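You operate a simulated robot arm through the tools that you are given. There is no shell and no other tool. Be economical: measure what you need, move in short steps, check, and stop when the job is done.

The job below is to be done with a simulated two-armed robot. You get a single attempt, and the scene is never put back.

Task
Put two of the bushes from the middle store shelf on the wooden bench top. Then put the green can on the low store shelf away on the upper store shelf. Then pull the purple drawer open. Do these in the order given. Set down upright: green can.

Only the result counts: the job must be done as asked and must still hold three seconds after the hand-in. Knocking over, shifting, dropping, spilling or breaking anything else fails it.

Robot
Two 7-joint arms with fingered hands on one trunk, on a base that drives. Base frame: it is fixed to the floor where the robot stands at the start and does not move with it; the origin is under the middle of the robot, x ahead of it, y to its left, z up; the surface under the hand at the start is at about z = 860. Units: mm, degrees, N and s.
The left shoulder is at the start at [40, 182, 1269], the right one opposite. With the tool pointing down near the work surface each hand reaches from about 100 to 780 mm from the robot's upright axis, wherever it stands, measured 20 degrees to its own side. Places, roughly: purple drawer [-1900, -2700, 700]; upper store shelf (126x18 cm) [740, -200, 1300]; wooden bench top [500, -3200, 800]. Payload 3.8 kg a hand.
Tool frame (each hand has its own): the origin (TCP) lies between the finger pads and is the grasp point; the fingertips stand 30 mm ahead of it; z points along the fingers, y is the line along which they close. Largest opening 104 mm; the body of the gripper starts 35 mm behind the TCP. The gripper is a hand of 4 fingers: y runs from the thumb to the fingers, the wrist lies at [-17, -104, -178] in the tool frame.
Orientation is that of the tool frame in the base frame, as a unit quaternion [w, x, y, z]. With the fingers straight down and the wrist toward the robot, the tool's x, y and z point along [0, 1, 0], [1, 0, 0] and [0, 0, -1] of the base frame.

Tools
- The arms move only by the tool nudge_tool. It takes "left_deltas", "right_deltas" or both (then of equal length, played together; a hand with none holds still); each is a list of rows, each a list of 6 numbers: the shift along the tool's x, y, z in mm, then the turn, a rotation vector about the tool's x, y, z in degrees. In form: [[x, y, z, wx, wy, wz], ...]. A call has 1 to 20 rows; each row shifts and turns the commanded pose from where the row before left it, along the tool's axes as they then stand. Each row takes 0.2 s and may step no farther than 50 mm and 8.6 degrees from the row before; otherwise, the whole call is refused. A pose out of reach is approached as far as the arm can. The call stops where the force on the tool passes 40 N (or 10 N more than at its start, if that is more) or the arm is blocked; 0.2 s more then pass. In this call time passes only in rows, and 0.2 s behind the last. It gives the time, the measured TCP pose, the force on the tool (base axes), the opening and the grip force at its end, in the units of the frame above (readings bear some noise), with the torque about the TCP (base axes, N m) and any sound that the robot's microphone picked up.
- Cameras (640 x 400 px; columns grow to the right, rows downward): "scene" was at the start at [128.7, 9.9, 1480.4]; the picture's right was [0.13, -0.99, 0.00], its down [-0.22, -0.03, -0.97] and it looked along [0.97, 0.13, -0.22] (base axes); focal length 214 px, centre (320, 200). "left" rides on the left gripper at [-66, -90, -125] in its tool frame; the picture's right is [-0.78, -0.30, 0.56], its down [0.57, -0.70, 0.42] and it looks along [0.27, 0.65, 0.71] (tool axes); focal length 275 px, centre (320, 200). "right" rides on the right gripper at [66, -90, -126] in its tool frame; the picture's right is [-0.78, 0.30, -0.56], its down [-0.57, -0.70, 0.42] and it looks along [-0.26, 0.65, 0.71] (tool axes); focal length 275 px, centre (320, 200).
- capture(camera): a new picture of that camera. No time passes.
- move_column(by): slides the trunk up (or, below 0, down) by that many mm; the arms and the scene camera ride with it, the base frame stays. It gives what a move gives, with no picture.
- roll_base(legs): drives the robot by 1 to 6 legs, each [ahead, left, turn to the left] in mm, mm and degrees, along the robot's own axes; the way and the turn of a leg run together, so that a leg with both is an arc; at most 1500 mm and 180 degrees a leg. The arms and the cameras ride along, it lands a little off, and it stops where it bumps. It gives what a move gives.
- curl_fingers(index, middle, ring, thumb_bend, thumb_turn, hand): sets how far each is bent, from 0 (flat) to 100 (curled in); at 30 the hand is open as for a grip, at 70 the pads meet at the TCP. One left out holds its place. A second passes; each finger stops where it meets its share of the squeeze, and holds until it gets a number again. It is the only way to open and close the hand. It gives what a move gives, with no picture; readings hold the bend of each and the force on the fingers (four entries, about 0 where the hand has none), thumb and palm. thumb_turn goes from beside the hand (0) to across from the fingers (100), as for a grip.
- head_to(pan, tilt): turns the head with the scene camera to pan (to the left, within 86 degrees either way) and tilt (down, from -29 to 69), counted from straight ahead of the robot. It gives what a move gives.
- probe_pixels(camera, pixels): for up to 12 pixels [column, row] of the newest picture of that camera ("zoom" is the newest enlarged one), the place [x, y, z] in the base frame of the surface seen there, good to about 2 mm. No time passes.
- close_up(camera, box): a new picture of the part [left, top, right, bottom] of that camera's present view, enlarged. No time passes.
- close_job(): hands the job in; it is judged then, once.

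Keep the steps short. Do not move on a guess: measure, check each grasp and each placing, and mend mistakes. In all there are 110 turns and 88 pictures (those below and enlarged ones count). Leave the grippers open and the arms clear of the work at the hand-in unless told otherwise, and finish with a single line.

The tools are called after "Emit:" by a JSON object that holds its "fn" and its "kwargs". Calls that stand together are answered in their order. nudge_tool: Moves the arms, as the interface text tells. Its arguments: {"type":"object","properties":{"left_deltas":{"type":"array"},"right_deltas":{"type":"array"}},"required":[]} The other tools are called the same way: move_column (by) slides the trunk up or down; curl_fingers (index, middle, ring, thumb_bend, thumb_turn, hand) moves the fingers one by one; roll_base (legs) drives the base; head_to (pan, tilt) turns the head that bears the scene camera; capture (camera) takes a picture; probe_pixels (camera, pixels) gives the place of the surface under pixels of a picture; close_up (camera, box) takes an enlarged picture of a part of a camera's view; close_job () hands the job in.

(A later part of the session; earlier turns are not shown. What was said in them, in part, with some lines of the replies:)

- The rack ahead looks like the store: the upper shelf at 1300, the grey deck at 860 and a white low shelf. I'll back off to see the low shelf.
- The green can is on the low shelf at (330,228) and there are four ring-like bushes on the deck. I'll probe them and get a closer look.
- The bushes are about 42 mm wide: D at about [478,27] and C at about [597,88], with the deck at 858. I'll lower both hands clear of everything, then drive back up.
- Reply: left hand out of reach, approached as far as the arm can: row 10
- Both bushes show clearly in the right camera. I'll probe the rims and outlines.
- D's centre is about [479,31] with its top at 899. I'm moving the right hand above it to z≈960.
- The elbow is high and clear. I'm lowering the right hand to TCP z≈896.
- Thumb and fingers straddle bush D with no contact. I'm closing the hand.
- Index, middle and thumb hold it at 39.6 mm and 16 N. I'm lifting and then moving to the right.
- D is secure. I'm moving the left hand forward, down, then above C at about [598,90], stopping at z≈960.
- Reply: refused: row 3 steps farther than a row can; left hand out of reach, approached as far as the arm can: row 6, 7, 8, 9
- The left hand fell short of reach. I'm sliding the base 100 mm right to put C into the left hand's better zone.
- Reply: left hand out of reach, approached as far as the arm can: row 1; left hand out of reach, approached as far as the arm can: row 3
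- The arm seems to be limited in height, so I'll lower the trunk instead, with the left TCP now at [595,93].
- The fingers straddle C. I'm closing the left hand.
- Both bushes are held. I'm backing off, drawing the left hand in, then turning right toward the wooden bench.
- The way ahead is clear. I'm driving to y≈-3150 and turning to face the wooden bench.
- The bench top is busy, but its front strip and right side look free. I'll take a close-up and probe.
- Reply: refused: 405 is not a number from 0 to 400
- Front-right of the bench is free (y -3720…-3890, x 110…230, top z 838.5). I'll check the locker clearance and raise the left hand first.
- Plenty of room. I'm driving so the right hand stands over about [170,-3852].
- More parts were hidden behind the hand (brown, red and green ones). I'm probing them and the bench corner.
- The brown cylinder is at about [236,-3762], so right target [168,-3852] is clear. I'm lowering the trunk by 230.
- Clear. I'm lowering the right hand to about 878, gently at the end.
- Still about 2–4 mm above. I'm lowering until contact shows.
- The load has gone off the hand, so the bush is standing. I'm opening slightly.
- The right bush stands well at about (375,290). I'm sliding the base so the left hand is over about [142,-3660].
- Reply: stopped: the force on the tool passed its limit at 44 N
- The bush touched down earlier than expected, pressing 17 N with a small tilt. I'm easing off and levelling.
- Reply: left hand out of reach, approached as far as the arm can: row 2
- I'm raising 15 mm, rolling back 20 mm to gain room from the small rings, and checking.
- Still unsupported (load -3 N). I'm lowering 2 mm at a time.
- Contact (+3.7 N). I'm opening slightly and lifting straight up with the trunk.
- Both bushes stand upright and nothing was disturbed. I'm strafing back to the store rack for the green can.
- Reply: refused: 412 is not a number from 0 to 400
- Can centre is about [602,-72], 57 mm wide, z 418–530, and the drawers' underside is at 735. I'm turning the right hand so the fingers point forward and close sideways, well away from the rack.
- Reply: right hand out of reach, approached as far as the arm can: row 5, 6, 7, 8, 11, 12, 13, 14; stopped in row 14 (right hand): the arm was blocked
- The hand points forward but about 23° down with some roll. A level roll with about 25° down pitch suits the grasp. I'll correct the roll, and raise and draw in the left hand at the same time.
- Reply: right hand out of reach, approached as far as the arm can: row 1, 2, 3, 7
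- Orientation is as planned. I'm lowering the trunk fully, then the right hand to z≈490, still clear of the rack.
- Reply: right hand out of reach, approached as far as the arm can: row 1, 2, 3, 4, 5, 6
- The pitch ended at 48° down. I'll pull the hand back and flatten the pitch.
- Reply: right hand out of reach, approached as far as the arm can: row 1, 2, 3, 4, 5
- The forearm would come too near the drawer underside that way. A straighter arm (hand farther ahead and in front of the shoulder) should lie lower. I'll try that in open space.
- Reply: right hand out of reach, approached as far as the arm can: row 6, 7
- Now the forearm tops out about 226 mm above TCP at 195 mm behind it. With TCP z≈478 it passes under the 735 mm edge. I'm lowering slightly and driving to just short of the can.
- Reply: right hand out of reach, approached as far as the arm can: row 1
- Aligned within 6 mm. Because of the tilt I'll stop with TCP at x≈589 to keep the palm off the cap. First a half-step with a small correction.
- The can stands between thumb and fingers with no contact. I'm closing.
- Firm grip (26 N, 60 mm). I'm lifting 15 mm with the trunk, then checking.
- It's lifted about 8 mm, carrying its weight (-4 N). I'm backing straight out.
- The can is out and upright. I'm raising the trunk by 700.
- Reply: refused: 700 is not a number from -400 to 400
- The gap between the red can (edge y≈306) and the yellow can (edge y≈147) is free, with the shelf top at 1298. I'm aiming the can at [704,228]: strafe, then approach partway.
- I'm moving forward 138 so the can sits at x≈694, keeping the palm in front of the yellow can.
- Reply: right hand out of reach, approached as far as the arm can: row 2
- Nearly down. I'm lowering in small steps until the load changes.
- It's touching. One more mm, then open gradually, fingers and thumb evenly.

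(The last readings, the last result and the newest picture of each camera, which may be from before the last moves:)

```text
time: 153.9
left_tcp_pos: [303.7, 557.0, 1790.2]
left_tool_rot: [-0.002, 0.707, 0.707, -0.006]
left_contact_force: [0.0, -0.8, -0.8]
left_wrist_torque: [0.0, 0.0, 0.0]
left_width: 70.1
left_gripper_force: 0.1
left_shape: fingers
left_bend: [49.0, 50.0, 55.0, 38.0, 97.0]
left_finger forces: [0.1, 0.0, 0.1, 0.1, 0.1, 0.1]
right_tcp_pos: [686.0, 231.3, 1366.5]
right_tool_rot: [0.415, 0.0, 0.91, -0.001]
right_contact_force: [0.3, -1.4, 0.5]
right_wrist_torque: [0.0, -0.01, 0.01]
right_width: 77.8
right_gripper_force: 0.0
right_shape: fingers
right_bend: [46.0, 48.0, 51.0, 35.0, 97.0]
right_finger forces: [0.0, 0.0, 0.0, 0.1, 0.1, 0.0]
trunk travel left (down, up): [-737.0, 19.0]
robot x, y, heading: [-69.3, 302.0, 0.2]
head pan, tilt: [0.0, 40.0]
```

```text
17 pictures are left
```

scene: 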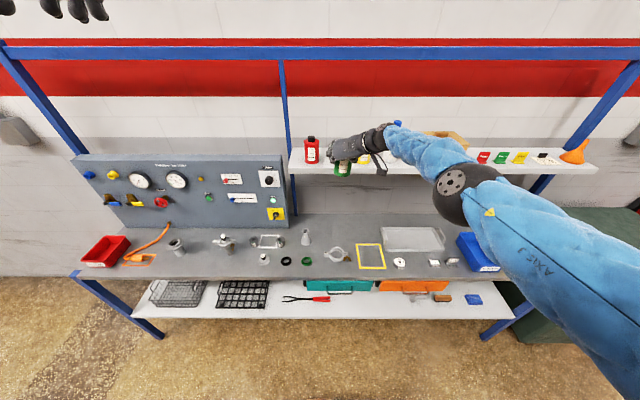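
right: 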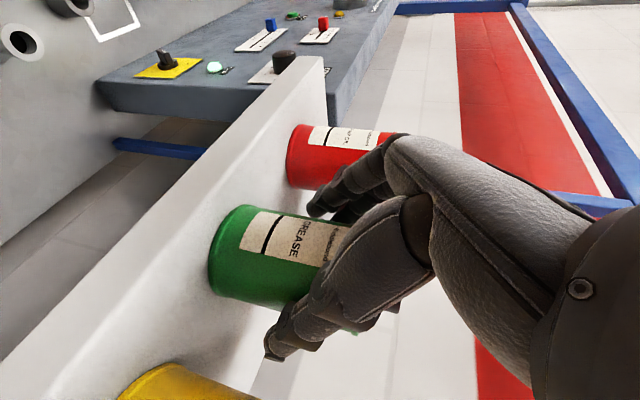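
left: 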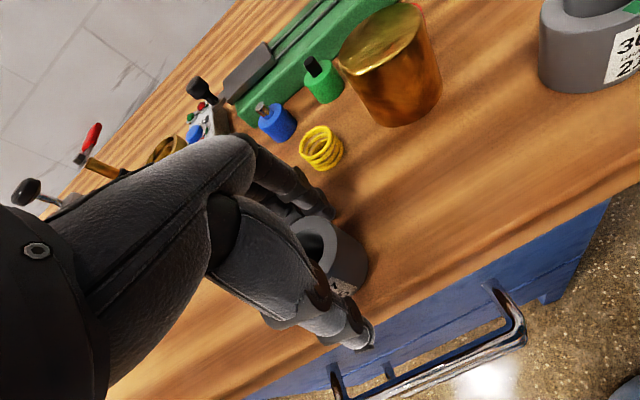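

Clear on both sides. I'm withdrawing along the finger direction, then driving back.

Emit:
{"fn": "nudge_tool", "kwargs": {"right_deltas": [[0, 0, -25, 0, 0, 0], [0, 0, -35, 0, 0, 0], [0, 0, -45, 0, 0, 0]]}}

Emit:
{"fn": "roll_base", "kwargs": {"legs": [[-500, 0, 0]]}}

Emit:
{"fn": "close_up", "kwargs": {"camera": "scene", "box": [220, 60, 460, 210]}}

```text
time: 154.7
left_tcp_pos: [302.1, 558.4, 1789.5]
left_tool_rot: [-0.003, 0.708, 0.707, -0.005]
left_contact_force: [0.5, 0.0, -0.4]
left_wrist_torque: [-0.04, 0.02, -0.03]
left_width: 70.2
left_gripper_force: 0.1
left_shape: fingers
left_bend: [49.0, 50.0, 55.0, 38.0, 97.0]
left_finger forces: [0.0, 0.0, 0.0, 0.1, 0.0, 0.1]
right_tcp_pos: [602.3, 231.3, 1437.5]
right_tool_rot: [0.415, 0.001, 0.91, -0.001]
right_contact_force: [0.7, -0.2, -0.7]
right_wrist_torque: [-0.02, 0.01, -0.02]
right_width: 77.7
right_gripper_force: 0.0
right_shape: fingers
right_bend: [46.0, 48.0, 51.0, 35.0, 97.0]
right_finger forces: [0.0, 0.0, 0.1, 0.1, 0.0, 0.0]
trunk travel left (down, up): [-737.0, 19.0]
robot x, y, heading: [-69.5, 300.7, 0.0]
head pan, tilt: [0.0, 40.0]
```

```text
time: 157.7
left_tcp_pos: [-190.3, 556.8, 1788.9]
left_tool_rot: [-0.003, 0.711, 0.703, -0.005]
left_contact_force: [0.9, -0.1, -0.6]
left_wrist_torque: [-0.05, -0.01, -0.04]
left_width: 70.0
left_gripper_force: 0.0
left_shape: fingers
left_bend: [49.0, 50.0, 55.0, 38.0, 97.0]
left_finger forces: [0.1, 0.1, 0.1, 0.0, 0.1, 0.1]
right_tcp_pos: [108.2, 226.6, 1436.0]
right_tool_rot: [0.414, 0.005, 0.91, -0.003]
right_contact_force: [0.4, -0.7, 0.3]
right_wrist_torque: [-0.03, 0.01, 0.0]
right_width: 77.6
right_gripper_force: 0.0
right_shape: fingers
right_bend: [46.0, 48.0, 51.0, 35.0, 97.0]
right_finger forces: [0.1, 0.0, 0.0, 0.1, 0.0, 0.0]
trunk travel left (down, up): [-737.0, 19.0]
robot x, y, heading: [-570.3, 308.5, -0.4]
head pan, tilt: [0.0, 40.0]
```

```text
2.67 times, centred on (340, 135) of scene
```

zoom: 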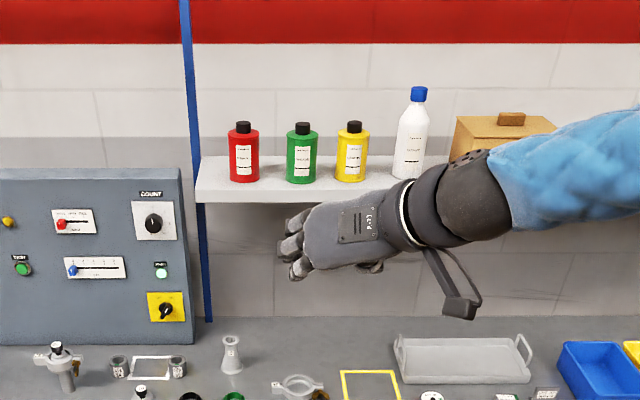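

The green can stands upright between the red and yellow ones, all in order. Next is the purple drawer: I'm lowering the trunk and driving toward it for a look.

Emit:
{"fn": "move_column", "kwargs": {"by": -350}}

Emit:
{"fn": "roll_base", "kwargs": {"legs": [[0, 0, -90], [1500, 0, 0], [100, 0, 0]]}}

Emit:
{"fn": "head_to", "kwargs": {"pan": -35, "tilt": 20}}

Emit:
{"fn": "capture", "kwargs": {"camera": "scene"}}

```text
time: 161.1
left_tcp_pos: [-191.0, 555.5, 1440.7]
left_tool_rot: [-0.003, 0.711, 0.703, -0.006]
left_contact_force: [0.2, -0.6, -0.4]
left_wrist_torque: [-0.03, -0.03, -0.02]
left_width: 70.1
left_gripper_force: 0.1
left_shape: fingers
left_bend: [49.0, 50.0, 55.0, 38.0, 97.0]
left_finger forces: [0.1, 0.0, 0.0, 0.0, 0.0, 0.1]
right_tcp_pos: [105.7, 227.4, 1086.0]
right_tool_rot: [0.415, 0.005, 0.91, -0.003]
right_contact_force: [-0.6, 0.5, -0.9]
right_wrist_torque: [0.02, 0.03, 0.0]
right_width: 77.7
right_gripper_force: 0.0
right_shape: fingers
right_bend: [46.0, 48.0, 51.0, 35.0, 97.0]
right_finger forces: [0.0, 0.0, 0.0, 0.0, 0.1, 0.0]
trunk travel left (down, up): [-387.0, 369.0]
robot x, y, heading: [-564.6, 305.5, -0.6]
head pan, tilt: [0.0, 40.0]
```

```text
time: 173.2
left_tcp_pos: [-333.4, -1683.7, 1439.7]
left_tool_rot: [-0.006, 1.0, -0.003, -0.001]
left_contact_force: [-0.5, -0.6, 0.1]
left_wrist_torque: [0.01, 0.03, 0.03]
left_width: 70.0
left_gripper_force: 0.1
left_shape: fingers
left_bend: [49.0, 50.0, 55.0, 38.0, 97.0]
left_finger forces: [0.0, 0.0, 0.0, 0.0, 0.0, 0.1]
right_tcp_pos: [-661.2, -1981.9, 1084.7]
right_tool_rot: [0.291, 0.645, 0.642, -0.294]
right_contact_force: [-0.1, -0.5, -0.8]
right_wrist_torque: [0.01, 0.02, -0.01]
right_width: 77.8
right_gripper_force: 0.0
right_shape: fingers
right_bend: [46.0, 48.0, 51.0, 35.0, 97.0]
right_finger forces: [0.0, 0.0, 0.0, 0.0, 0.0, 0.1]
trunk travel left (down, up): [-387.0, 369.0]
robot x, y, heading: [-583.1, -1308.9, -89.9]
head pan, tilt: [0.0, 40.0]
```

```text
time: 174.2
left_tcp_pos: [-332.9, -1682.8, 1440.5]
left_tool_rot: [-0.007, 1.0, -0.003, -0.002]
left_contact_force: [0.6, 0.4, 0.1]
left_wrist_torque: [0.05, 0.0, 0.0]
left_width: 70.1
left_gripper_force: 0.0
left_shape: fingers
left_bend: [49.0, 50.0, 55.0, 38.0, 97.0]
left_finger forces: [0.1, 0.0, 0.1, 0.0, 0.0, 0.1]
right_tcp_pos: [-661.5, -1983.1, 1085.8]
right_tool_rot: [0.292, 0.645, 0.642, -0.294]
right_contact_force: [0.5, -0.1, -0.3]
right_wrist_torque: [-0.01, -0.03, 0.01]
right_width: 77.7
right_gripper_force: 0.1
right_shape: fingers
right_bend: [46.0, 48.0, 51.0, 35.0, 97.0]
right_finger forces: [0.1, 0.0, 0.1, 0.1, 0.0, 0.0]
trunk travel left (down, up): [-387.0, 369.0]
robot x, y, heading: [-583.4, -1304.0, -90.6]
head pan, tilt: [-35.0, 20.0]
```

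```text
15 pictures are left
```

scene: 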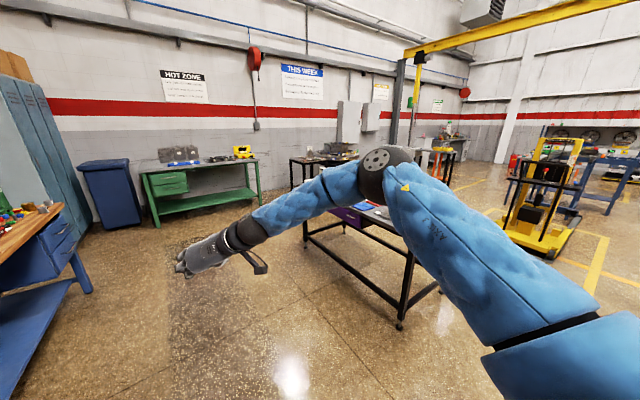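

Emit:
{"fn": "probe_pixels", "kwargs": {"camera": "scene", "pixels": [[345, 217], [335, 214], [355, 222], [308, 212], [385, 238], [400, 320], [308, 240], [375, 232], [410, 260], [365, 205]]}}

```text
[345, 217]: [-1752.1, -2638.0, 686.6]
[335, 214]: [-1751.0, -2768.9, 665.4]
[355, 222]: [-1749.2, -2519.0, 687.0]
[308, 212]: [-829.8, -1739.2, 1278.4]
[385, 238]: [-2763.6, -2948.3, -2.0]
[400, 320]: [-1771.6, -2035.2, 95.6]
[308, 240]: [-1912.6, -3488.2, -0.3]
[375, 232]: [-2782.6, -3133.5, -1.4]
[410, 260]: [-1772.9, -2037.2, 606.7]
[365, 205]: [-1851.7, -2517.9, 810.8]
```

The drawer front is in the plane x≈-1750, y≈-2500…-2780, facing +x. I'm driving opposite to it and facing it.

Emit:
{"fn": "roll_base", "kwargs": {"legs": [[1336, 0, 0.6], [0, 0, -90]]}}

Emit:
{"fn": "head_to", "kwargs": {"pan": 10, "tilt": 25}}

Emit:
{"fn": "capture", "kwargs": {"camera": "scene"}}

```text
time: 184.7
left_tcp_pos: [-953.8, -2890.3, 1441.1]
left_tool_rot: [0.005, -0.706, 0.708, -0.004]
left_contact_force: [-0.2, -0.7, -0.5]
left_wrist_torque: [-0.01, 0.01, -0.02]
left_width: 70.1
left_gripper_force: 0.0
left_shape: fingers
left_bend: [49.0, 50.0, 55.0, 38.0, 97.0]
left_finger forces: [0.0, 0.0, 0.0, 0.0, 0.0, 0.0]
right_tcp_pos: [-1255.4, -2562.8, 1085.5]
right_tool_rot: [-0.001, 0.91, -0.001, -0.416]
right_contact_force: [0.0, 0.5, 0.5]
right_wrist_torque: [-0.01, -0.01, 0.03]
right_width: 77.8
right_gripper_force: 0.0
right_shape: fingers
right_bend: [46.0, 48.0, 51.0, 35.0, 97.0]
right_finger forces: [0.0, 0.0, 0.0, 0.1, 0.0, 0.1]
trunk travel left (down, up): [-387.0, 369.0]
robot x, y, heading: [-581.7, -2635.6, 180.1]
head pan, tilt: [-35.0, 20.0]
```

```text
time: 185.8
left_tcp_pos: [-952.8, -2889.3, 1439.6]
left_tool_rot: [0.005, -0.706, 0.708, -0.004]
left_contact_force: [-0.7, 0.3, -0.3]
left_wrist_torque: [-0.01, 0.0, -0.01]
left_width: 70.0
left_gripper_force: 0.1
left_shape: fingers
left_bend: [49.0, 50.0, 55.0, 38.0, 97.0]
left_finger forces: [0.0, 0.0, 0.1, 0.1, 0.0, 0.1]
right_tcp_pos: [-1254.3, -2562.2, 1085.8]
right_tool_rot: [-0.001, 0.909, -0.001, -0.416]
right_contact_force: [0.1, -0.6, 0.1]
right_wrist_torque: [0.0, 0.0, 0.0]
right_width: 77.7
right_gripper_force: 0.0
right_shape: fingers
right_bend: [46.0, 48.0, 51.0, 35.0, 97.0]
right_finger forces: [0.0, 0.0, 0.0, 0.0, 0.0, 0.0]
trunk travel left (down, up): [-387.0, 369.0]
robot x, y, heading: [-580.1, -2636.4, 180.1]
head pan, tilt: [10.0, 25.0]
```

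```text
14 pictures are left
```

scene: 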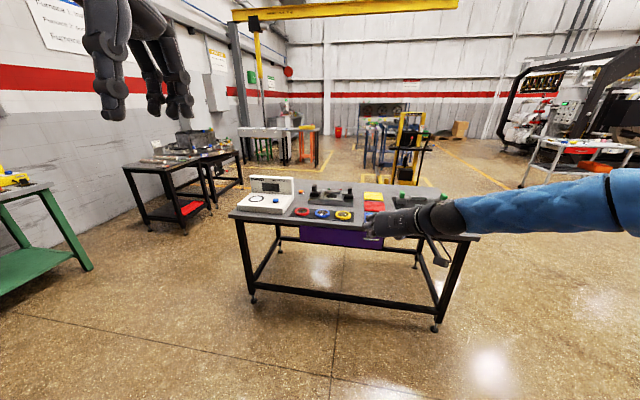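

Emit:
{"fn": "close_up", "kwargs": {"camera": "scene", "box": [280, 200, 400, 275]}}

Emit:
{"fn": "probe_pixels", "kwargs": {"camera": "zoom", "pixels": [[110, 150], [250, 160], [250, 180], [250, 200], [250, 225], [420, 180], [540, 200], [300, 195], [200, 195], [350, 185], [250, 130], [110, 210]]}}

```text
5.33 times, centred on (340, 238) of scene
```

zoom: 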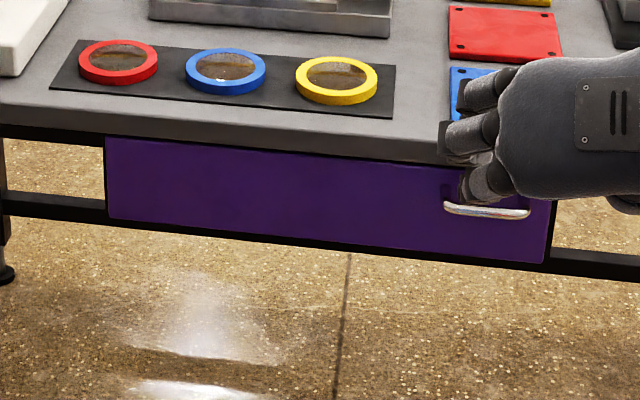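

```text
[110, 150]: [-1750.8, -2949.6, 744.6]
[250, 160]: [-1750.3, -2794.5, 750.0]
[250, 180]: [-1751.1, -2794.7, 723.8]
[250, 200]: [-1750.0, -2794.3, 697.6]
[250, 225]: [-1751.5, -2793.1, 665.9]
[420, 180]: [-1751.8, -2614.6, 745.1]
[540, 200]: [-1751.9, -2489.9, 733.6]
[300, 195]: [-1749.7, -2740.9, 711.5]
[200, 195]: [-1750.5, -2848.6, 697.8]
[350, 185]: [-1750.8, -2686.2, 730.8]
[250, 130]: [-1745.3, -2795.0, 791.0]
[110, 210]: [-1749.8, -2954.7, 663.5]
```

Emit:
{"fn": "probe_pixels", "kwargs": {"camera": "zoom", "pixels": [[487, 212], [450, 208], [525, 213], [505, 213], [487, 206], [487, 232], [448, 203], [487, 221], [470, 216], [340, 148], [510, 168]]}}

```text
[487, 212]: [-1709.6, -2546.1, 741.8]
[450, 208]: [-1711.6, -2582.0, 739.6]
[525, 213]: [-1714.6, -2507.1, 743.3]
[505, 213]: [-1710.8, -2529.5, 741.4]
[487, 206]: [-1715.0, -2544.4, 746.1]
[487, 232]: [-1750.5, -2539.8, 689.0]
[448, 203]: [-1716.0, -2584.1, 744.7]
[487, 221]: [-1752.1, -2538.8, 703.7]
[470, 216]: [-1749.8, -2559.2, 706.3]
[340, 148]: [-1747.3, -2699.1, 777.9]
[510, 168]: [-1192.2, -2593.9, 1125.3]
```

The bar handle is centred at [-1715,-2546,740], standing 35 mm off the face. I'll use the left hand pitched about 43° forward-down: fingers over the bar, thumb below. First I'm lifting the right arm out of the way, pitching the left hand and lowering the trunk.

Emit:
{"fn": "nudge_tool", "kwargs": {"left_deltas": [[0, 0, 0, -8.5, 0, 0], [0, 0, 0, -8.5, 0, 0], [0, 0, 0, -8.5, 0, 0], [0, 0, 0, -8.5, 0, 0], [0, 0, 0, -8.5, 0, 0], [0, 0, 0, 0, 0, 0], [0, 0, 0, 0, 0, 0], [0, 0, 0, 0, 0, 0]], "right_deltas": [[-34, 0, -29.5, 0, 0, 0], [-34, 0, -29.5, 0, 0, 0], [-34, 0, -29.5, 0, 0, 0], [-34, 0, -29.5, 0, 0, 0], [-34, 0, -29.5, 0, 0, 0], [-34, 0, -29.5, 0, 0, 0], [-34, 0, -29.5, 0, 0, 0], [-34, 0, -29.5, 0, 0, 0]]}}

Emit:
{"fn": "move_column", "kwargs": {"by": -380}}

Emit:
{"fn": "curl_fingers", "kwargs": {"hand": "left", "index": 52, "middle": 52, "ring": 52, "thumb_bend": 45}}

```text
time: 187.6
left_tcp_pos: [-953.0, -2889.9, 1439.0]
left_tool_rot: [-0.251, -0.659, 0.661, 0.254]
left_contact_force: [0.3, -0.1, 0.3]
left_wrist_torque: [0.01, 0.02, -0.02]
left_width: 70.1
left_gripper_force: 0.1
left_shape: fingers
left_bend: [49.0, 50.0, 55.0, 38.0, 97.0]
left_finger forces: [0.0, 0.0, 0.0, 0.0, 0.0, 0.0]
right_tcp_pos: [-1227.3, -2599.9, 1375.9]
right_tool_rot: [0.046, 0.901, 0.008, -0.432]
right_contact_force: [0.6, 0.1, 0.2]
right_wrist_torque: [0.01, -0.04, 0.02]
right_width: 77.9
right_gripper_force: 0.1
right_shape: fingers
right_bend: [46.0, 48.0, 51.0, 35.0, 97.0]
right_finger forces: [0.1, 0.0, 0.0, 0.1, 0.1, 0.1]
right hand out of reach, approached as far as the arm can: row 4, 5, 6, 7, 8
trunk travel left (down, up): [-387.0, 369.0]
robot x, y, heading: [-579.1, -2635.4, 180.2]
head pan, tilt: [10.0, 25.0]
```

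```text
time: 191.3
left_tcp_pos: [-953.5, -2890.3, 1059.7]
left_tool_rot: [-0.25, -0.66, 0.661, 0.253]
left_contact_force: [0.2, 0.3, -0.8]
left_wrist_torque: [0.0, 0.02, 0.0]
left_width: 70.1
left_gripper_force: 0.1
left_shape: fingers
left_bend: [49.0, 50.0, 55.0, 38.0, 97.0]
left_finger forces: [0.0, 0.0, 0.0, 0.0, 0.0, 0.0]
right_tcp_pos: [-1335.4, -2599.6, 850.9]
right_tool_rot: [0.047, 0.948, 0.001, -0.314]
right_contact_force: [0.4, 0.1, -0.5]
right_wrist_torque: [-0.01, 0.0, 0.0]
right_width: 77.8
right_gripper_force: 0.0
right_shape: fingers
right_bend: [46.0, 48.0, 51.0, 35.0, 97.0]
right_finger forces: [0.0, 0.0, 0.0, 0.0, 0.1, 0.0]
trunk travel left (down, up): [-7.0, 749.0]
robot x, y, heading: [-583.4, -2634.1, 180.1]
head pan, tilt: [10.0, 25.0]
```

```text
time: 192.3
left_tcp_pos: [-953.6, -2889.8, 1060.3]
left_tool_rot: [-0.251, -0.66, 0.661, 0.253]
left_contact_force: [0.9, 0.8, -0.6]
left_wrist_torque: [0.02, 0.0, -0.02]
left_width: 58.2
left_gripper_force: 0.0
left_shape: fingers
left_bend: [52.0, 52.0, 52.0, 45.0, 97.0]
left_finger forces: [0.0, 0.1, 0.1, 0.1, 0.0, 0.0]
right_tcp_pos: [-1336.2, -2599.2, 849.9]
right_tool_rot: [0.047, 0.949, 0.001, -0.313]
right_contact_force: [-0.1, -0.1, -0.2]
right_wrist_torque: [0.01, 0.01, -0.01]
right_width: 77.8
right_gripper_force: 0.2
right_shape: fingers
right_bend: [46.0, 48.0, 51.0, 35.0, 97.0]
right_finger forces: [0.0, 0.0, 0.0, 0.0, 0.1, 0.0]
trunk travel left (down, up): [-7.0, 749.0]
robot x, y, heading: [-578.6, -2631.7, 180.0]
head pan, tilt: [10.0, 25.0]
```

The right hand sank with the trunk, so I'm retracting it up and back while bringing the left hand down to z≈749.

Emit:
{"fn": "nudge_tool", "kwargs": {"left_deltas": [[0, -11, 42.4, 0, 0, 0], [0, -11, 42.4, 0, 0, 0], [0, -11, 42.4, 0, 0, 0], [0, -11, 42.4, 0, 0, 0], [0, -11, 42.4, 0, 0, 0], [0, -11, 42.4, 0, 0, 0], [0, -11, 42.4, 0, 0, 0], [0, -11, 42.4, 0, 0, 0]], "right_deltas": [[0, 0, -45, 0, 0, 0], [0, 0, -45, 0, 0, 0], [0, 0, -45, 0, 0, 0], [0, 0, -45, 0, 0, 0], [0, 0, -45, 0, 0, 0], [0, 0, -45, 0, 0, 0], [0, 0, -45, 0, 0, 0], [0, 0, -45, 0, 0, 0]]}}

Emit:
{"fn": "capture", "kwargs": {"camera": "scene"}}

```text
time: 194.1
left_tcp_pos: [-1178.3, -2914.1, 914.7]
left_tool_rot: [-0.25, -0.661, 0.661, 0.253]
left_contact_force: [0.2, -0.6, 0.4]
left_wrist_torque: [0.0, -0.03, -0.02]
left_width: 58.0
left_gripper_force: 0.1
left_shape: fingers
left_bend: [52.0, 52.0, 52.0, 45.0, 97.0]
left_finger forces: [0.0, 0.0, 0.1, 0.0, 0.1, 0.0]
left hand out of reach, approached as far as the arm can: row 1, 2, 3, 4, 5, 6, 7, 8
right_tcp_pos: [-1351.6, -2637.7, 982.8]
right_tool_rot: [0.068, 0.947, 0.006, -0.315]
right_contact_force: [0.3, 0.2, 0.1]
right_wrist_torque: [-0.01, 0.05, 0.01]
right_width: 77.7
right_gripper_force: 0.1
right_shape: fingers
right_bend: [46.0, 48.0, 51.0, 35.0, 97.0]
right_finger forces: [0.0, 0.0, 0.0, 0.1, 0.0, 0.0]
right hand out of reach, approached as far as the arm can: row 1, 2, 3, 4, 5, 6, 7, 8
trunk travel left (down, up): [-7.0, 749.0]
robot x, y, heading: [-581.7, -2637.3, 180.0]
head pan, tilt: [10.0, 25.0]
```

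```text
12 pictures are left
```

scene: 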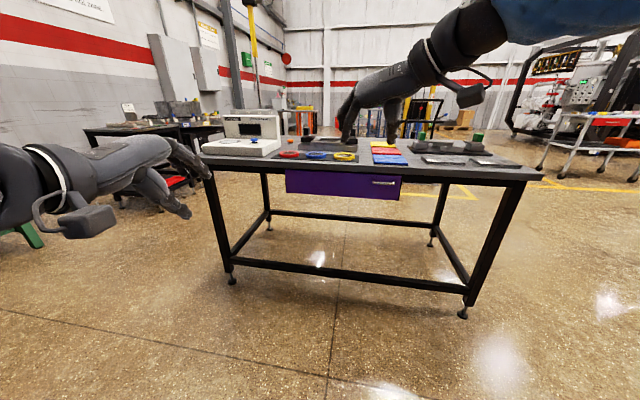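

The left hand reaches lower when farther out. I'm continuing forward and down.

Emit:
{"fn": "nudge_tool", "kwargs": {"left_deltas": [[-10, -7, 38, 0, 0, 0], [-10, -7, 38, 0, 0, 0], [-10, -7, 38, 0, 0, 0], [-10, -7, 38, 0, 0, 0], [0, -22, 25, 0, 0, 0], [0, -22, 25, 0, 0, 0]], "right_deltas": [[0, 0, -40, 0, 0, 0], [0, 0, -40, 0, 0, 0], [0, 0, -40, 0, 0, 0], [-20, 0, -27, 0, 0, 0], [-20, 0, -27, 0, 0, 0], [-20, 0, -27, 0, 0, 0]]}}

```text
time: 195.5
left_tcp_pos: [-1259.2, -2872.7, 715.1]
left_tool_rot: [0.251, 0.661, -0.66, -0.253]
left_contact_force: [0.5, 0.9, -0.2]
left_wrist_torque: [-0.03, -0.01, -0.02]
left_width: 57.9
left_gripper_force: 0.0
left_shape: fingers
left_bend: [52.0, 52.0, 52.0, 45.0, 97.0]
left_finger forces: [0.0, 0.0, 0.1, 0.0, 0.1, 0.0]
right_tcp_pos: [-1322.4, -2643.2, 1094.3]
right_tool_rot: [0.087, 0.946, 0.015, -0.312]
right_contact_force: [0.2, -0.8, 0.0]
right_wrist_torque: [-0.02, -0.01, 0.0]
right_width: 77.5
right_gripper_force: 0.0
right_shape: fingers
right_bend: [46.0, 48.0, 51.0, 35.0, 97.0]
right_finger forces: [0.1, 0.0, 0.0, 0.1, 0.0, 0.0]
right hand out of reach, approached as far as the arm can: row 1, 2, 3, 4, 5, 6
trunk travel left (down, up): [-7.0, 749.0]
robot x, y, heading: [-577.1, -2637.3, 180.0]
head pan, tilt: [10.0, 25.0]
```

The left hand is at z 715 with full orientation. I'm narrowing the fingers, raising to z≈771 and driving to just short of the handle.

Emit:
{"fn": "curl_fingers", "kwargs": {"hand": "left", "index": 57, "middle": 57, "ring": 57, "thumb_bend": 42}}

Emit:
{"fn": "nudge_tool", "kwargs": {"left_deltas": [[0, 18.6, -20.9, 0, 0, 0], [0, 18.6, -20.9, 0, 0, 0]]}}

Emit:
{"fn": "roll_base", "kwargs": {"legs": [[0, -327, 0], [380, 0, 0]]}}

Emit:
{"fn": "capture", "kwargs": {"camera": "left"}}

```text
time: 196.5
left_tcp_pos: [-1259.6, -2872.2, 716.8]
left_tool_rot: [-0.252, -0.66, 0.661, 0.254]
left_contact_force: [1.1, 0.2, -0.5]
left_wrist_torque: [-0.05, -0.04, 0.0]
left_width: 56.0
left_gripper_force: 0.1
left_shape: fingers
left_bend: [56.0, 56.0, 56.0, 42.0, 97.0]
left_finger forces: [0.0, 0.1, 0.0, 0.0, 0.0, 0.0]
right_tcp_pos: [-1320.5, -2643.5, 1093.9]
right_tool_rot: [0.088, 0.946, 0.015, -0.313]
right_contact_force: [0.7, 0.2, 0.3]
right_wrist_torque: [-0.02, 0.0, -0.01]
right_width: 77.6
right_gripper_force: 0.1
right_shape: fingers
right_bend: [46.0, 48.0, 51.0, 35.0, 97.0]
right_finger forces: [0.1, 0.1, 0.0, 0.0, 0.0, 0.0]
trunk travel left (down, up): [-7.0, 749.0]
robot x, y, heading: [-582.1, -2634.1, 180.1]
head pan, tilt: [10.0, 25.0]
```

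```text
time: 197.1
left_tcp_pos: [-1259.6, -2872.0, 772.0]
left_tool_rot: [-0.252, -0.66, 0.661, 0.254]
left_contact_force: [-0.6, 0.0, -0.6]
left_wrist_torque: [0.03, 0.01, -0.02]
left_width: 56.0
left_gripper_force: 0.0
left_shape: fingers
left_bend: [56.0, 56.0, 56.0, 42.0, 97.0]
left_finger forces: [0.0, 0.1, 0.0, 0.1, 0.1, 0.0]
right_tcp_pos: [-1320.1, -2644.4, 1094.9]
right_tool_rot: [0.088, 0.946, 0.014, -0.313]
right_contact_force: [0.1, -0.1, 0.3]
right_wrist_torque: [0.0, -0.01, 0.0]
right_width: 78.0
right_gripper_force: 0.0
right_shape: fingers
right_bend: [46.0, 48.0, 51.0, 35.0, 97.0]
right_finger forces: [0.1, 0.1, 0.1, 0.1, 0.1, 0.2]
trunk travel left (down, up): [-7.0, 749.0]
robot x, y, heading: [-577.5, -2637.8, 179.7]
head pan, tilt: [10.0, 25.0]
```

```text
time: 201.2
left_tcp_pos: [-1635.3, -2554.0, 770.8]
left_tool_rot: [0.253, 0.663, -0.658, -0.252]
left_contact_force: [0.4, 0.2, -0.3]
left_wrist_torque: [0.03, 0.01, -0.01]
left_width: 56.0
left_gripper_force: 0.1
left_shape: fingers
left_bend: [56.0, 56.0, 56.0, 42.0, 97.0]
left_finger forces: [0.0, 0.0, 0.0, 0.0, 0.0, 0.0]
right_tcp_pos: [-1699.8, -2326.2, 1093.8]
right_tool_rot: [0.089, 0.946, 0.019, -0.312]
right_contact_force: [0.4, 0.2, -0.6]
right_wrist_torque: [0.01, 0.0, -0.03]
right_width: 77.7
right_gripper_force: 0.0
right_shape: fingers
right_bend: [46.0, 48.0, 51.0, 35.0, 97.0]
right_finger forces: [0.1, 0.0, 0.0, 0.0, 0.0, 0.1]
trunk travel left (down, up): [-7.0, 749.0]
robot x, y, heading: [-959.4, -2313.4, -179.5]
head pan, tilt: [10.0, 25.0]
```

```text
11 pictures are left
```

left: 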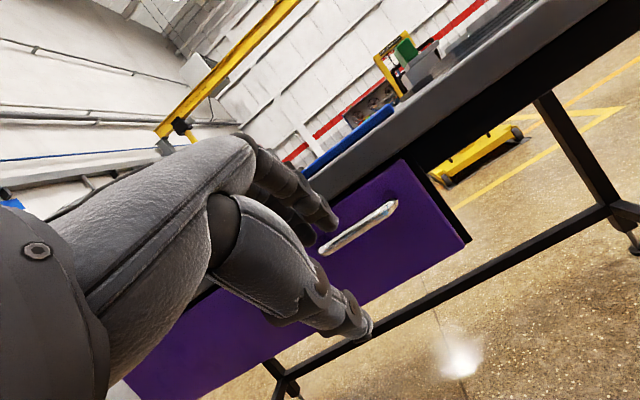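

Emit:
{"fn": "probe_pixels", "kwargs": {"camera": "left", "pixels": [[325, 250], [358, 231], [392, 207], [330, 222], [300, 210], [372, 325], [310, 240]]}}

Emit:
{"fn": "close_up", "kwargs": {"camera": "left", "box": [200, 120, 440, 320]}}

```text
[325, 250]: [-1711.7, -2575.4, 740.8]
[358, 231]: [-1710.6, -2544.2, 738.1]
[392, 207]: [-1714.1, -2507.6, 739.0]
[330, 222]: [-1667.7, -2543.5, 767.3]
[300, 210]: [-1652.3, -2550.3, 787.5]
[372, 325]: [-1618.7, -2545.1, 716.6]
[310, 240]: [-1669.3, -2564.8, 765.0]
```

```text
2.00 times, centred on (320, 220) of left
```

zoom: 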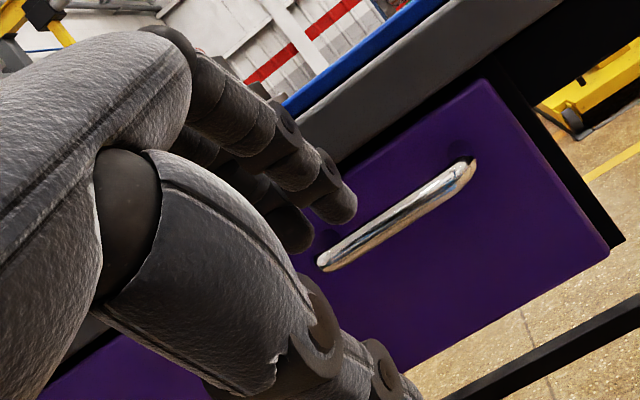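

Index and middle tips are at y≈-2543/-2565 with the ring beyond, so the hand must go about 21 mm to +y for all three to fit between the handle posts. I'm moving in over the bar.

Emit:
{"fn": "roll_base", "kwargs": {"legs": [[40, -21, -0.4]]}}

Emit:
{"fn": "close_up", "kwargs": {"camera": "left", "box": [200, 120, 440, 320]}}

```text
time: 202.2
left_tcp_pos: [-1678.6, -2528.6, 770.8]
left_tool_rot: [-0.25, -0.66, 0.661, 0.253]
left_contact_force: [-0.3, 0.2, -0.1]
left_wrist_torque: [-0.01, -0.02, -0.01]
left_width: 56.4
left_gripper_force: 0.1
left_shape: fingers
left_bend: [56.0, 56.0, 56.0, 42.0, 97.0]
left_finger forces: [0.1, 0.0, 0.1, 0.1, 0.1, 0.0]
right_tcp_pos: [-1741.9, -2300.2, 1092.9]
right_tool_rot: [0.087, 0.946, 0.016, -0.312]
right_contact_force: [-0.3, 0.0, -0.1]
right_wrist_torque: [-0.07, -0.04, 0.02]
right_width: 77.9
right_gripper_force: 0.1
right_shape: fingers
right_bend: [46.0, 48.0, 51.0, 35.0, 97.0]
right_finger forces: [0.0, 0.1, 0.1, 0.0, 0.0, 0.1]
trunk travel left (down, up): [-7.0, 749.0]
robot x, y, heading: [-1001.2, -2291.5, -179.9]
head pan, tilt: [10.0, 25.0]
```

```text
2.00 times, centred on (320, 220) of left
```

zoom: 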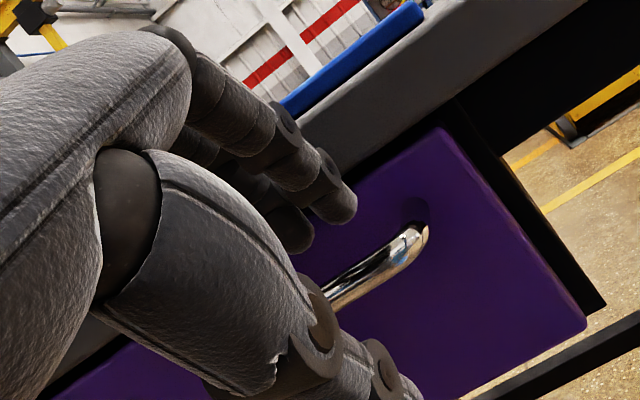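

Now small arm steps: forward 28, sideways 4, then down 22.

Emit:
{"fn": "nudge_tool", "kwargs": {"left_deltas": [[2, 10.4, 9.3, 0, 0, 0], [2, 10.4, 9.3, 0, 0, 0]]}}

Emit:
{"fn": "nudge_tool", "kwargs": {"left_deltas": [[0, -7.3, 8.2, 0, 0, 0], [0, -7.3, 8.2, 0, 0, 0]]}}

Emit:
{"fn": "close_up", "kwargs": {"camera": "left", "box": [200, 120, 440, 320]}}

```text
time: 202.8
left_tcp_pos: [-1704.6, -2532.8, 772.9]
left_tool_rot: [-0.25, -0.659, 0.662, 0.254]
left_contact_force: [16.8, 0.9, 3.3]
left_wrist_torque: [-0.08, 0.28, 0.09]
left_width: 52.5
left_gripper_force: 8.8
left_shape: fingers
left_bend: [59.0, 61.0, 57.0, 42.0, 97.0]
left_finger forces: [3.2, 12.9, 1.3, 0.1, 0.1, 0.0]
right_tcp_pos: [-1738.1, -2300.3, 1095.4]
right_tool_rot: [0.087, 0.945, 0.017, -0.313]
right_contact_force: [-0.8, 0.4, 0.4]
right_wrist_torque: [-0.01, -0.02, 0.0]
right_width: 78.0
right_gripper_force: 0.0
right_shape: fingers
right_bend: [46.0, 48.0, 51.0, 35.0, 97.0]
right_finger forces: [0.1, 0.0, 0.0, 0.0, 0.0, 0.0]
trunk travel left (down, up): [-7.0, 749.0]
robot x, y, heading: [-997.2, -2289.9, -179.9]
head pan, tilt: [10.0, 25.0]
```

```text
time: 203.3
left_tcp_pos: [-1705.4, -2532.8, 747.3]
left_tool_rot: [0.25, 0.661, -0.661, -0.252]
left_contact_force: [8.3, -0.6, -1.8]
left_wrist_torque: [0.05, 0.1, 0.09]
left_width: 55.4
left_gripper_force: 3.7
left_shape: fingers
left_bend: [56.0, 61.0, 56.0, 42.0, 97.0]
left_finger forces: [0.3, 7.6, 0.2, 0.1, 0.0, 0.1]
right_tcp_pos: [-1740.0, -2301.1, 1094.0]
right_tool_rot: [0.087, 0.946, 0.015, -0.311]
right_contact_force: [-0.1, -0.3, -0.2]
right_wrist_torque: [0.0, 0.02, 0.04]
right_width: 77.6
right_gripper_force: 0.1
right_shape: fingers
right_bend: [46.0, 48.0, 51.0, 35.0, 97.0]
right_finger forces: [0.0, 0.0, 0.0, 0.1, 0.0, 0.0]
trunk travel left (down, up): [-7.0, 749.0]
robot x, y, heading: [-1001.7, -2290.7, -179.9]
head pan, tilt: [10.0, 25.0]
```

```text
2.00 times, centred on (320, 220) of left
```

zoom: 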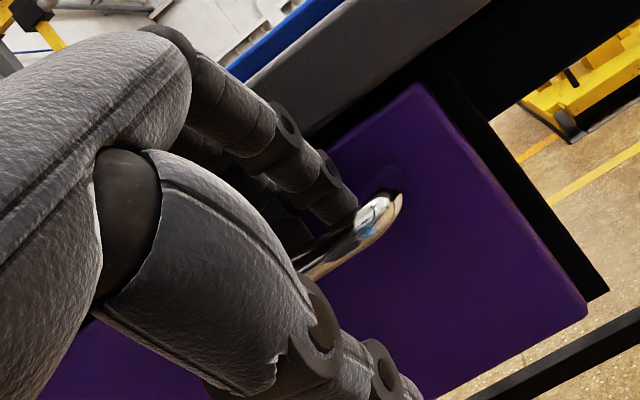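

The fingertips are behind the bar, lightly touching the drawer face. I'm closing the hand on the bar.

Emit:
{"fn": "curl_fingers", "kwargs": {"hand": "left", "index": 75, "middle": 75, "ring": 75, "thumb_bend": 72}}

Emit:
{"fn": "close_up", "kwargs": {"camera": "left", "box": [200, 120, 440, 320]}}

```text
time: 204.3
left_tcp_pos: [-1707.6, -2534.0, 746.1]
left_tool_rot: [0.25, 0.661, -0.661, -0.252]
left_contact_force: [0.1, -1.1, -8.9]
left_wrist_torque: [-0.02, 0.04, -0.07]
left_width: 0.1
left_gripper_force: 5.1
left_shape: fingers
left_bend: [75.0, 75.0, 74.0, 67.0, 97.0]
left_finger forces: [0.0, 0.5, 2.2, 0.1, 7.4, 0.0]
right_tcp_pos: [-1741.0, -2300.0, 1092.5]
right_tool_rot: [0.087, 0.946, 0.016, -0.312]
right_contact_force: [-0.2, 0.7, -0.4]
right_wrist_torque: [0.01, -0.02, 0.02]
right_width: 77.6
right_gripper_force: 0.1
right_shape: fingers
right_bend: [46.0, 48.0, 51.0, 35.0, 97.0]
right_finger forces: [0.1, 0.0, 0.0, 0.0, 0.0, 0.0]
trunk travel left (down, up): [-7.0, 749.0]
robot x, y, heading: [-1001.2, -2288.3, -179.6]
head pan, tilt: [10.0, 25.0]
```

```text
2.00 times, centred on (320, 220) of left
```

zoom: 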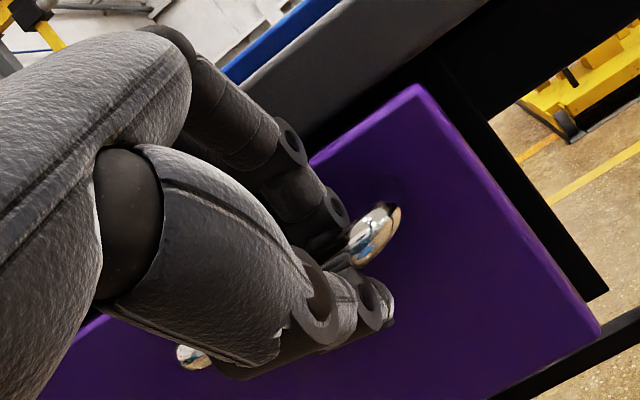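

The fingers wrap the bar, though with a light squeeze. I'll pull back gently by rolling the base 60 mm and see if the drawer follows.

Emit:
{"fn": "roll_base", "kwargs": {"legs": [[-60, 0, 0]]}}

Emit:
{"fn": "capture", "kwargs": {"camera": "left"}}

Emit:
{"fn": "probe_pixels", "kwargs": {"camera": "left", "pixels": [[420, 230], [440, 260], [340, 320], [380, 240], [395, 300]]}}

```text
time: 205.3
left_tcp_pos: [-1649.1, -2533.5, 749.1]
left_tool_rot: [0.25, 0.661, -0.66, -0.253]
left_contact_force: [-0.5, -2.2, -8.4]
left_wrist_torque: [-0.02, 0.02, -0.1]
left_width: 0.0
left_gripper_force: 5.9
left_shape: fingers
left_bend: [75.0, 75.0, 74.0, 67.0, 97.0]
left_finger forces: [0.0, 1.0, 2.6, 0.1, 8.0, 0.0]
right_tcp_pos: [-1682.2, -2299.8, 1093.2]
right_tool_rot: [0.087, 0.946, 0.016, -0.312]
right_contact_force: [0.7, -0.6, -1.1]
right_wrist_torque: [0.01, 0.01, 0.01]
right_width: 77.7
right_gripper_force: 0.2
right_shape: fingers
right_bend: [46.0, 48.0, 51.0, 35.0, 97.0]
right_finger forces: [0.0, 0.0, 0.1, 0.1, 0.0, 0.1]
trunk travel left (down, up): [-7.0, 749.0]
robot x, y, heading: [-940.0, -2293.5, -179.9]
head pan, tilt: [10.0, 25.0]
```

```text
6 pictures are left
```

left: 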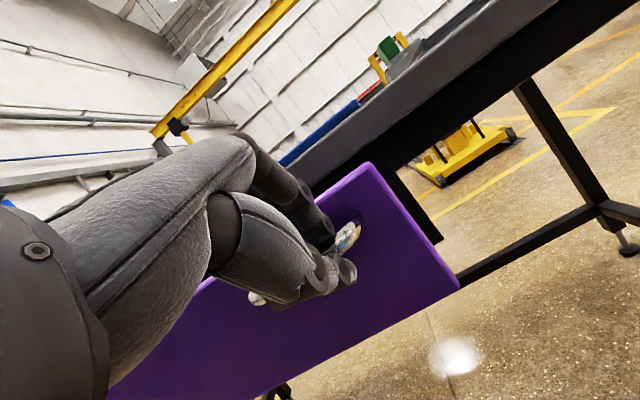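

```text
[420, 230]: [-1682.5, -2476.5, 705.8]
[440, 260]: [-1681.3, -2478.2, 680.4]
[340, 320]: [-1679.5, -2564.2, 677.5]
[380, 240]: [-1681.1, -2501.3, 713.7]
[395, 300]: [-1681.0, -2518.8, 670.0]
```

The drawer follows: its front is now at x -1681 (70 mm open). I'm pulling another 150 mm.

Emit:
{"fn": "roll_base", "kwargs": {"legs": [[-150, 0, 0]]}}

Emit:
{"fn": "capture", "kwargs": {"camera": "left"}}

Emit:
{"fn": "probe_pixels", "kwargs": {"camera": "left", "pixels": [[420, 230], [440, 260], [340, 320], [380, 240], [395, 300]]}}

```text
time: 206.7
left_tcp_pos: [-1497.0, -2533.7, 748.2]
left_tool_rot: [0.25, 0.662, -0.66, -0.252]
left_contact_force: [0.3, -3.0, -7.2]
left_wrist_torque: [-0.05, 0.05, -0.11]
left_width: 0.0
left_gripper_force: 6.0
left_shape: fingers
left_bend: [75.0, 75.0, 74.0, 68.0, 97.0]
left_finger forces: [0.0, 1.1, 2.6, 0.0, 7.6, 0.1]
right_tcp_pos: [-1530.0, -2301.0, 1094.2]
right_tool_rot: [0.087, 0.946, 0.016, -0.311]
right_contact_force: [-0.7, 0.4, 0.2]
right_wrist_torque: [-0.03, 0.02, -0.01]
right_width: 77.9
right_gripper_force: 0.1
right_shape: fingers
right_bend: [46.0, 48.0, 51.0, 35.0, 97.0]
right_finger forces: [0.0, 0.0, 0.0, 0.0, 0.0, 0.0]
trunk travel left (down, up): [-7.0, 749.0]
robot x, y, heading: [-785.9, -2290.1, -180.2]
head pan, tilt: [10.0, 25.0]
```

```text
5 pictures are left
```

left: 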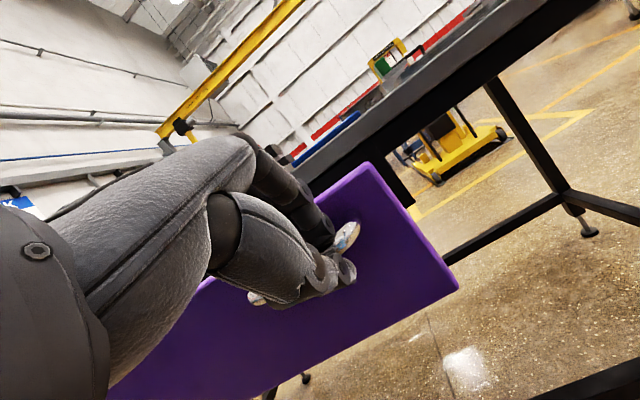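

```text
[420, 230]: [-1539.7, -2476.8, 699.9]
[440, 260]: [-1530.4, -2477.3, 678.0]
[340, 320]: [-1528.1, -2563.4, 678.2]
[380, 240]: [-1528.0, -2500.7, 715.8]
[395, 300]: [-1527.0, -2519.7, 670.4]
```

It's open 222 mm. I'm pulling a little more to see whether it's near its stop.

Emit:
{"fn": "roll_base", "kwargs": {"legs": [[-60, 0, 0]]}}

Emit:
{"fn": "capture", "kwargs": {"camera": "left"}}

Emit:
{"fn": "probe_pixels", "kwargs": {"camera": "left", "pixels": [[440, 260], [340, 320], [380, 240], [395, 300]]}}

```text
time: 207.7
left_tcp_pos: [-1436.1, -2533.4, 747.7]
left_tool_rot: [0.251, 0.661, -0.66, -0.251]
left_contact_force: [-0.1, -1.8, -5.9]
left_wrist_torque: [-0.04, 0.01, -0.1]
left_width: 0.2
left_gripper_force: 5.5
left_shape: fingers
left_bend: [75.0, 75.0, 74.0, 68.0, 97.0]
left_finger forces: [0.0, 1.2, 2.9, 0.1, 7.4, 0.0]
right_tcp_pos: [-1468.2, -2298.5, 1094.6]
right_tool_rot: [0.087, 0.946, 0.016, -0.313]
right_contact_force: [-0.1, 0.3, 1.1]
right_wrist_torque: [0.0, 0.0, -0.01]
right_width: 77.7
right_gripper_force: 0.0
right_shape: fingers
right_bend: [46.0, 48.0, 51.0, 35.0, 97.0]
right_finger forces: [0.0, 0.1, 0.0, 0.1, 0.0, 0.0]
trunk travel left (down, up): [-7.0, 749.0]
robot x, y, heading: [-732.4, -2293.1, -180.1]
head pan, tilt: [10.0, 25.0]
```

```text
4 pictures are left
```

left: 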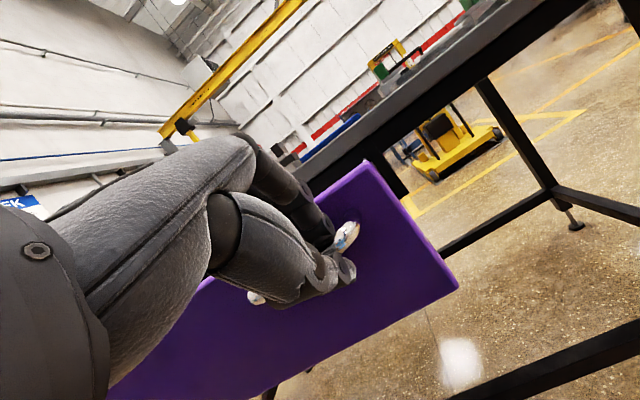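

```text
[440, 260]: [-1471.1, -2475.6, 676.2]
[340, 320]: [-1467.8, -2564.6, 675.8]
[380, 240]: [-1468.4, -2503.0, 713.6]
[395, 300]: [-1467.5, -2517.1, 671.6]
```

It's 283 mm open, which is well open. I'm releasing: thumb first, then the fingers just a little.

Emit:
{"fn": "curl_fingers", "kwargs": {"hand": "left", "thumb_bend": 40, "index": 60, "middle": 60, "ring": 60}}

Emit:
{"fn": "nudge_tool", "kwargs": {"left_deltas": [[0, 6.6, -7.5, 0, 0, 0], [0, 10, -11.2, 0, 0, 0], [0, 13.3, -14.9, 0, 0, 0], [0, 20, -22.4, 0, 0, 0]]}}

Emit:
{"fn": "capture", "kwargs": {"camera": "left"}}

```text
time: 208.7
left_tcp_pos: [-1436.1, -2532.2, 748.5]
left_tool_rot: [0.251, 0.661, -0.66, -0.253]
left_contact_force: [0.0, 0.9, 0.6]
left_wrist_torque: [0.01, -0.01, 0.04]
left_width: 53.0
left_gripper_force: 0.1
left_shape: fingers
left_bend: [60.0, 60.0, 60.0, 40.0, 97.0]
left_finger forces: [0.0, 0.0, 0.0, 0.1, 0.0, 0.0]
right_tcp_pos: [-1468.2, -2299.6, 1092.4]
right_tool_rot: [0.086, 0.946, 0.016, -0.313]
right_contact_force: [-0.1, 0.3, 0.9]
right_wrist_torque: [-0.02, -0.01, -0.01]
right_width: 78.1
right_gripper_force: 0.1
right_shape: fingers
right_bend: [46.0, 48.0, 51.0, 35.0, 97.0]
right_finger forces: [0.0, 0.0, 0.0, 0.0, 0.1, 0.0]
trunk travel left (down, up): [-7.0, 749.0]
robot x, y, heading: [-731.6, -2290.5, -179.9]
head pan, tilt: [10.0, 25.0]
```

```text
time: 209.7
left_tcp_pos: [-1436.5, -2531.8, 822.8]
left_tool_rot: [0.25, 0.662, -0.66, -0.252]
left_contact_force: [-1.2, 0.2, -0.2]
left_wrist_torque: [0.02, -0.02, -0.01]
left_width: 53.1
left_gripper_force: 0.1
left_shape: fingers
left_bend: [60.0, 60.0, 60.0, 40.0, 97.0]
left_finger forces: [0.0, 0.1, 0.0, 0.0, 0.0, 0.1]
right_tcp_pos: [-1468.1, -2299.6, 1093.8]
right_tool_rot: [0.087, 0.946, 0.016, -0.313]
right_contact_force: [-0.6, -0.2, 0.3]
right_wrist_torque: [0.02, 0.0, 0.0]
right_width: 77.9
right_gripper_force: 0.0
right_shape: fingers
right_bend: [46.0, 48.0, 51.0, 35.0, 97.0]
right_finger forces: [0.0, 0.0, 0.0, 0.0, 0.0, 0.1]
trunk travel left (down, up): [-7.0, 749.0]
robot x, y, heading: [-728.3, -2295.4, -179.8]
head pan, tilt: [10.0, 25.0]
```

```text
3 pictures are left
```

left: 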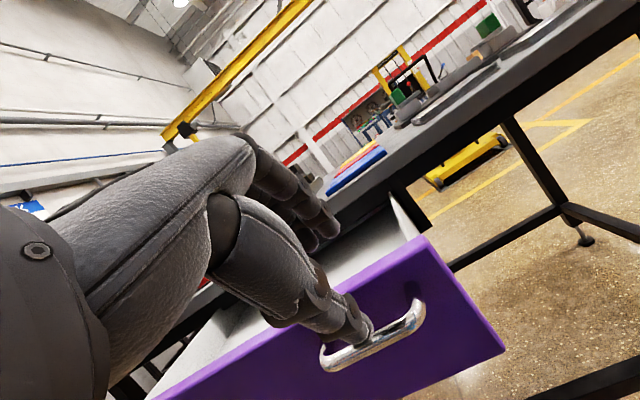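

The hand is free and the drawer stays open. I'm rising a bit more, backing off, and opening both hands.

Emit:
{"fn": "nudge_tool", "kwargs": {"left_deltas": [[0, 20, -22.4, 0, 0, 0], [0, 20, -22.4, 0, 0, 0]]}}

Emit:
{"fn": "roll_base", "kwargs": {"legs": [[-220, 0, 0]]}}

Emit:
{"fn": "curl_fingers", "kwargs": {"hand": "left", "index": 30, "middle": 30, "ring": 30, "thumb_bend": 30}}

Emit:
{"fn": "curl_fingers", "kwargs": {"hand": "right", "index": 30, "middle": 30, "ring": 30, "thumb_bend": 30}}

Emit:
{"fn": "head_to", "kwargs": {"pan": 15, "tilt": 25}}

Emit:
{"fn": "capture", "kwargs": {"camera": "scene"}}

```text
time: 210.3
left_tcp_pos: [-1434.2, -2532.1, 881.8]
left_tool_rot: [0.251, 0.661, -0.66, -0.254]
left_contact_force: [-0.2, 0.0, 0.1]
left_wrist_torque: [0.03, 0.01, 0.01]
left_width: 53.0
left_gripper_force: 0.0
left_shape: fingers
left_bend: [60.0, 60.0, 60.0, 40.0, 97.0]
left_finger forces: [0.0, 0.0, 0.1, 0.0, 0.0, 0.0]
right_tcp_pos: [-1468.9, -2299.2, 1095.7]
right_tool_rot: [0.088, 0.946, 0.016, -0.313]
right_contact_force: [0.2, 1.0, -0.7]
right_wrist_torque: [0.01, 0.01, 0.03]
right_width: 77.9
right_gripper_force: 0.0
right_shape: fingers
right_bend: [46.0, 48.0, 51.0, 35.0, 97.0]
right_finger forces: [0.0, 0.0, 0.0, 0.1, 0.0, 0.0]
trunk travel left (down, up): [-7.0, 749.0]
robot x, y, heading: [-727.8, -2293.5, -180.0]
head pan, tilt: [10.0, 25.0]
```

```text
time: 211.9
left_tcp_pos: [-1215.8, -2529.1, 882.3]
left_tool_rot: [-0.25, -0.659, 0.663, 0.253]
left_contact_force: [-0.6, -0.1, 0.2]
left_wrist_torque: [0.0, -0.02, 0.02]
left_width: 52.8
left_gripper_force: 0.0
left_shape: fingers
left_bend: [60.0, 60.0, 60.0, 40.0, 97.0]
left_finger forces: [0.0, 0.1, 0.0, 0.1, 0.0, 0.0]
right_tcp_pos: [-1247.9, -2295.8, 1094.4]
right_tool_rot: [0.086, 0.945, 0.013, -0.314]
right_contact_force: [0.8, -0.1, -0.1]
right_wrist_torque: [0.04, -0.02, -0.02]
right_width: 78.1
right_gripper_force: 0.1
right_shape: fingers
right_bend: [46.0, 48.0, 51.0, 35.0, 97.0]
right_finger forces: [0.0, 0.1, 0.1, 0.0, 0.0, 0.1]
trunk travel left (down, up): [-7.0, 749.0]
robot x, y, heading: [-507.5, -2289.5, 179.7]
head pan, tilt: [10.0, 25.0]
```

```text
time: 212.9
left_tcp_pos: [-1217.1, -2529.9, 881.1]
left_tool_rot: [-0.25, -0.659, 0.662, 0.254]
left_contact_force: [-0.1, -0.1, 0.2]
left_wrist_torque: [-0.03, 0.01, 0.0]
left_width: 104.2
left_gripper_force: 0.1
left_shape: fingers
left_bend: [30.0, 30.0, 30.0, 30.0, 97.0]
left_finger forces: [0.0, 0.0, 0.0, 0.0, 0.0, 0.1]
right_tcp_pos: [-1248.7, -2295.6, 1094.0]
right_tool_rot: [0.086, 0.946, 0.013, -0.313]
right_contact_force: [0.6, 1.0, -0.5]
right_wrist_torque: [0.05, 0.01, 0.01]
right_width: 77.8
right_gripper_force: 0.1
right_shape: fingers
right_bend: [46.0, 48.0, 51.0, 35.0, 97.0]
right_finger forces: [0.0, 0.0, 0.1, 0.0, 0.0, 0.0]
trunk travel left (down, up): [-7.0, 749.0]
robot x, y, heading: [-509.5, -2295.8, 179.7]
head pan, tilt: [10.0, 25.0]
```

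```text
time: 213.9
left_tcp_pos: [-1217.2, -2530.3, 881.5]
left_tool_rot: [-0.25, -0.659, 0.662, 0.253]
left_contact_force: [-0.8, 0.8, 0.3]
left_wrist_torque: [0.0, 0.01, -0.02]
left_width: 104.4
left_gripper_force: 0.1
left_shape: fingers
left_bend: [30.0, 30.0, 30.0, 30.0, 97.0]
left_finger forces: [0.1, 0.1, 0.1, 0.0, 0.0, 0.0]
right_tcp_pos: [-1248.0, -2295.7, 1094.6]
right_tool_rot: [0.086, 0.946, 0.014, -0.313]
right_contact_force: [0.0, -0.7, -0.3]
right_wrist_torque: [-0.02, -0.01, 0.01]
right_width: 103.9
right_gripper_force: 0.1
right_shape: fingers
right_bend: [30.0, 30.0, 30.0, 30.0, 97.0]
right_finger forces: [0.0, 0.0, 0.0, 0.1, 0.1, 0.0]
trunk travel left (down, up): [-7.0, 749.0]
robot x, y, heading: [-509.4, -2291.2, 179.7]
head pan, tilt: [10.0, 25.0]
```

```text
time: 214.6
left_tcp_pos: [-1216.2, -2529.6, 883.0]
left_tool_rot: [-0.25, -0.659, 0.663, 0.254]
left_contact_force: [-0.6, 0.0, 0.2]
left_wrist_torque: [0.0, 0.01, 0.01]
left_width: 104.2
left_gripper_force: 0.0
left_shape: fingers
left_bend: [30.0, 30.0, 30.0, 30.0, 97.0]
left_finger forces: [0.0, 0.0, 0.0, 0.1, 0.0, 0.0]
right_tcp_pos: [-1248.0, -2295.4, 1093.9]
right_tool_rot: [0.086, 0.946, 0.013, -0.313]
right_contact_force: [-0.5, -0.7, -0.2]
right_wrist_torque: [0.04, -0.01, -0.02]
right_width: 104.3
right_gripper_force: 0.0
right_shape: fingers
right_bend: [30.0, 30.0, 30.0, 30.0, 97.0]
right_finger forces: [0.1, 0.0, 0.0, 0.1, 0.1, 0.0]
trunk travel left (down, up): [-7.0, 749.0]
robot x, y, heading: [-508.2, -2290.1, 179.8]
head pan, tilt: [15.0, 25.0]
```

```text
2 pictures are left
```

scene: 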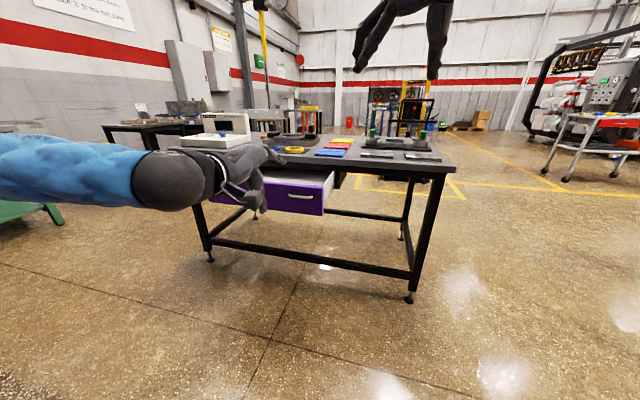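

The drawer stands open, the hands are open and clear, and the bushes and the can were checked in place. I'm handing in.

Emit:
{"fn": "close_job", "kwargs": {}}

```text
The job is handed in.
```

Two bushes are on the wooden bench top, the green can stands upright on the upper store shelf, and the purple drawer is open about 280 mm; the job is handed in.
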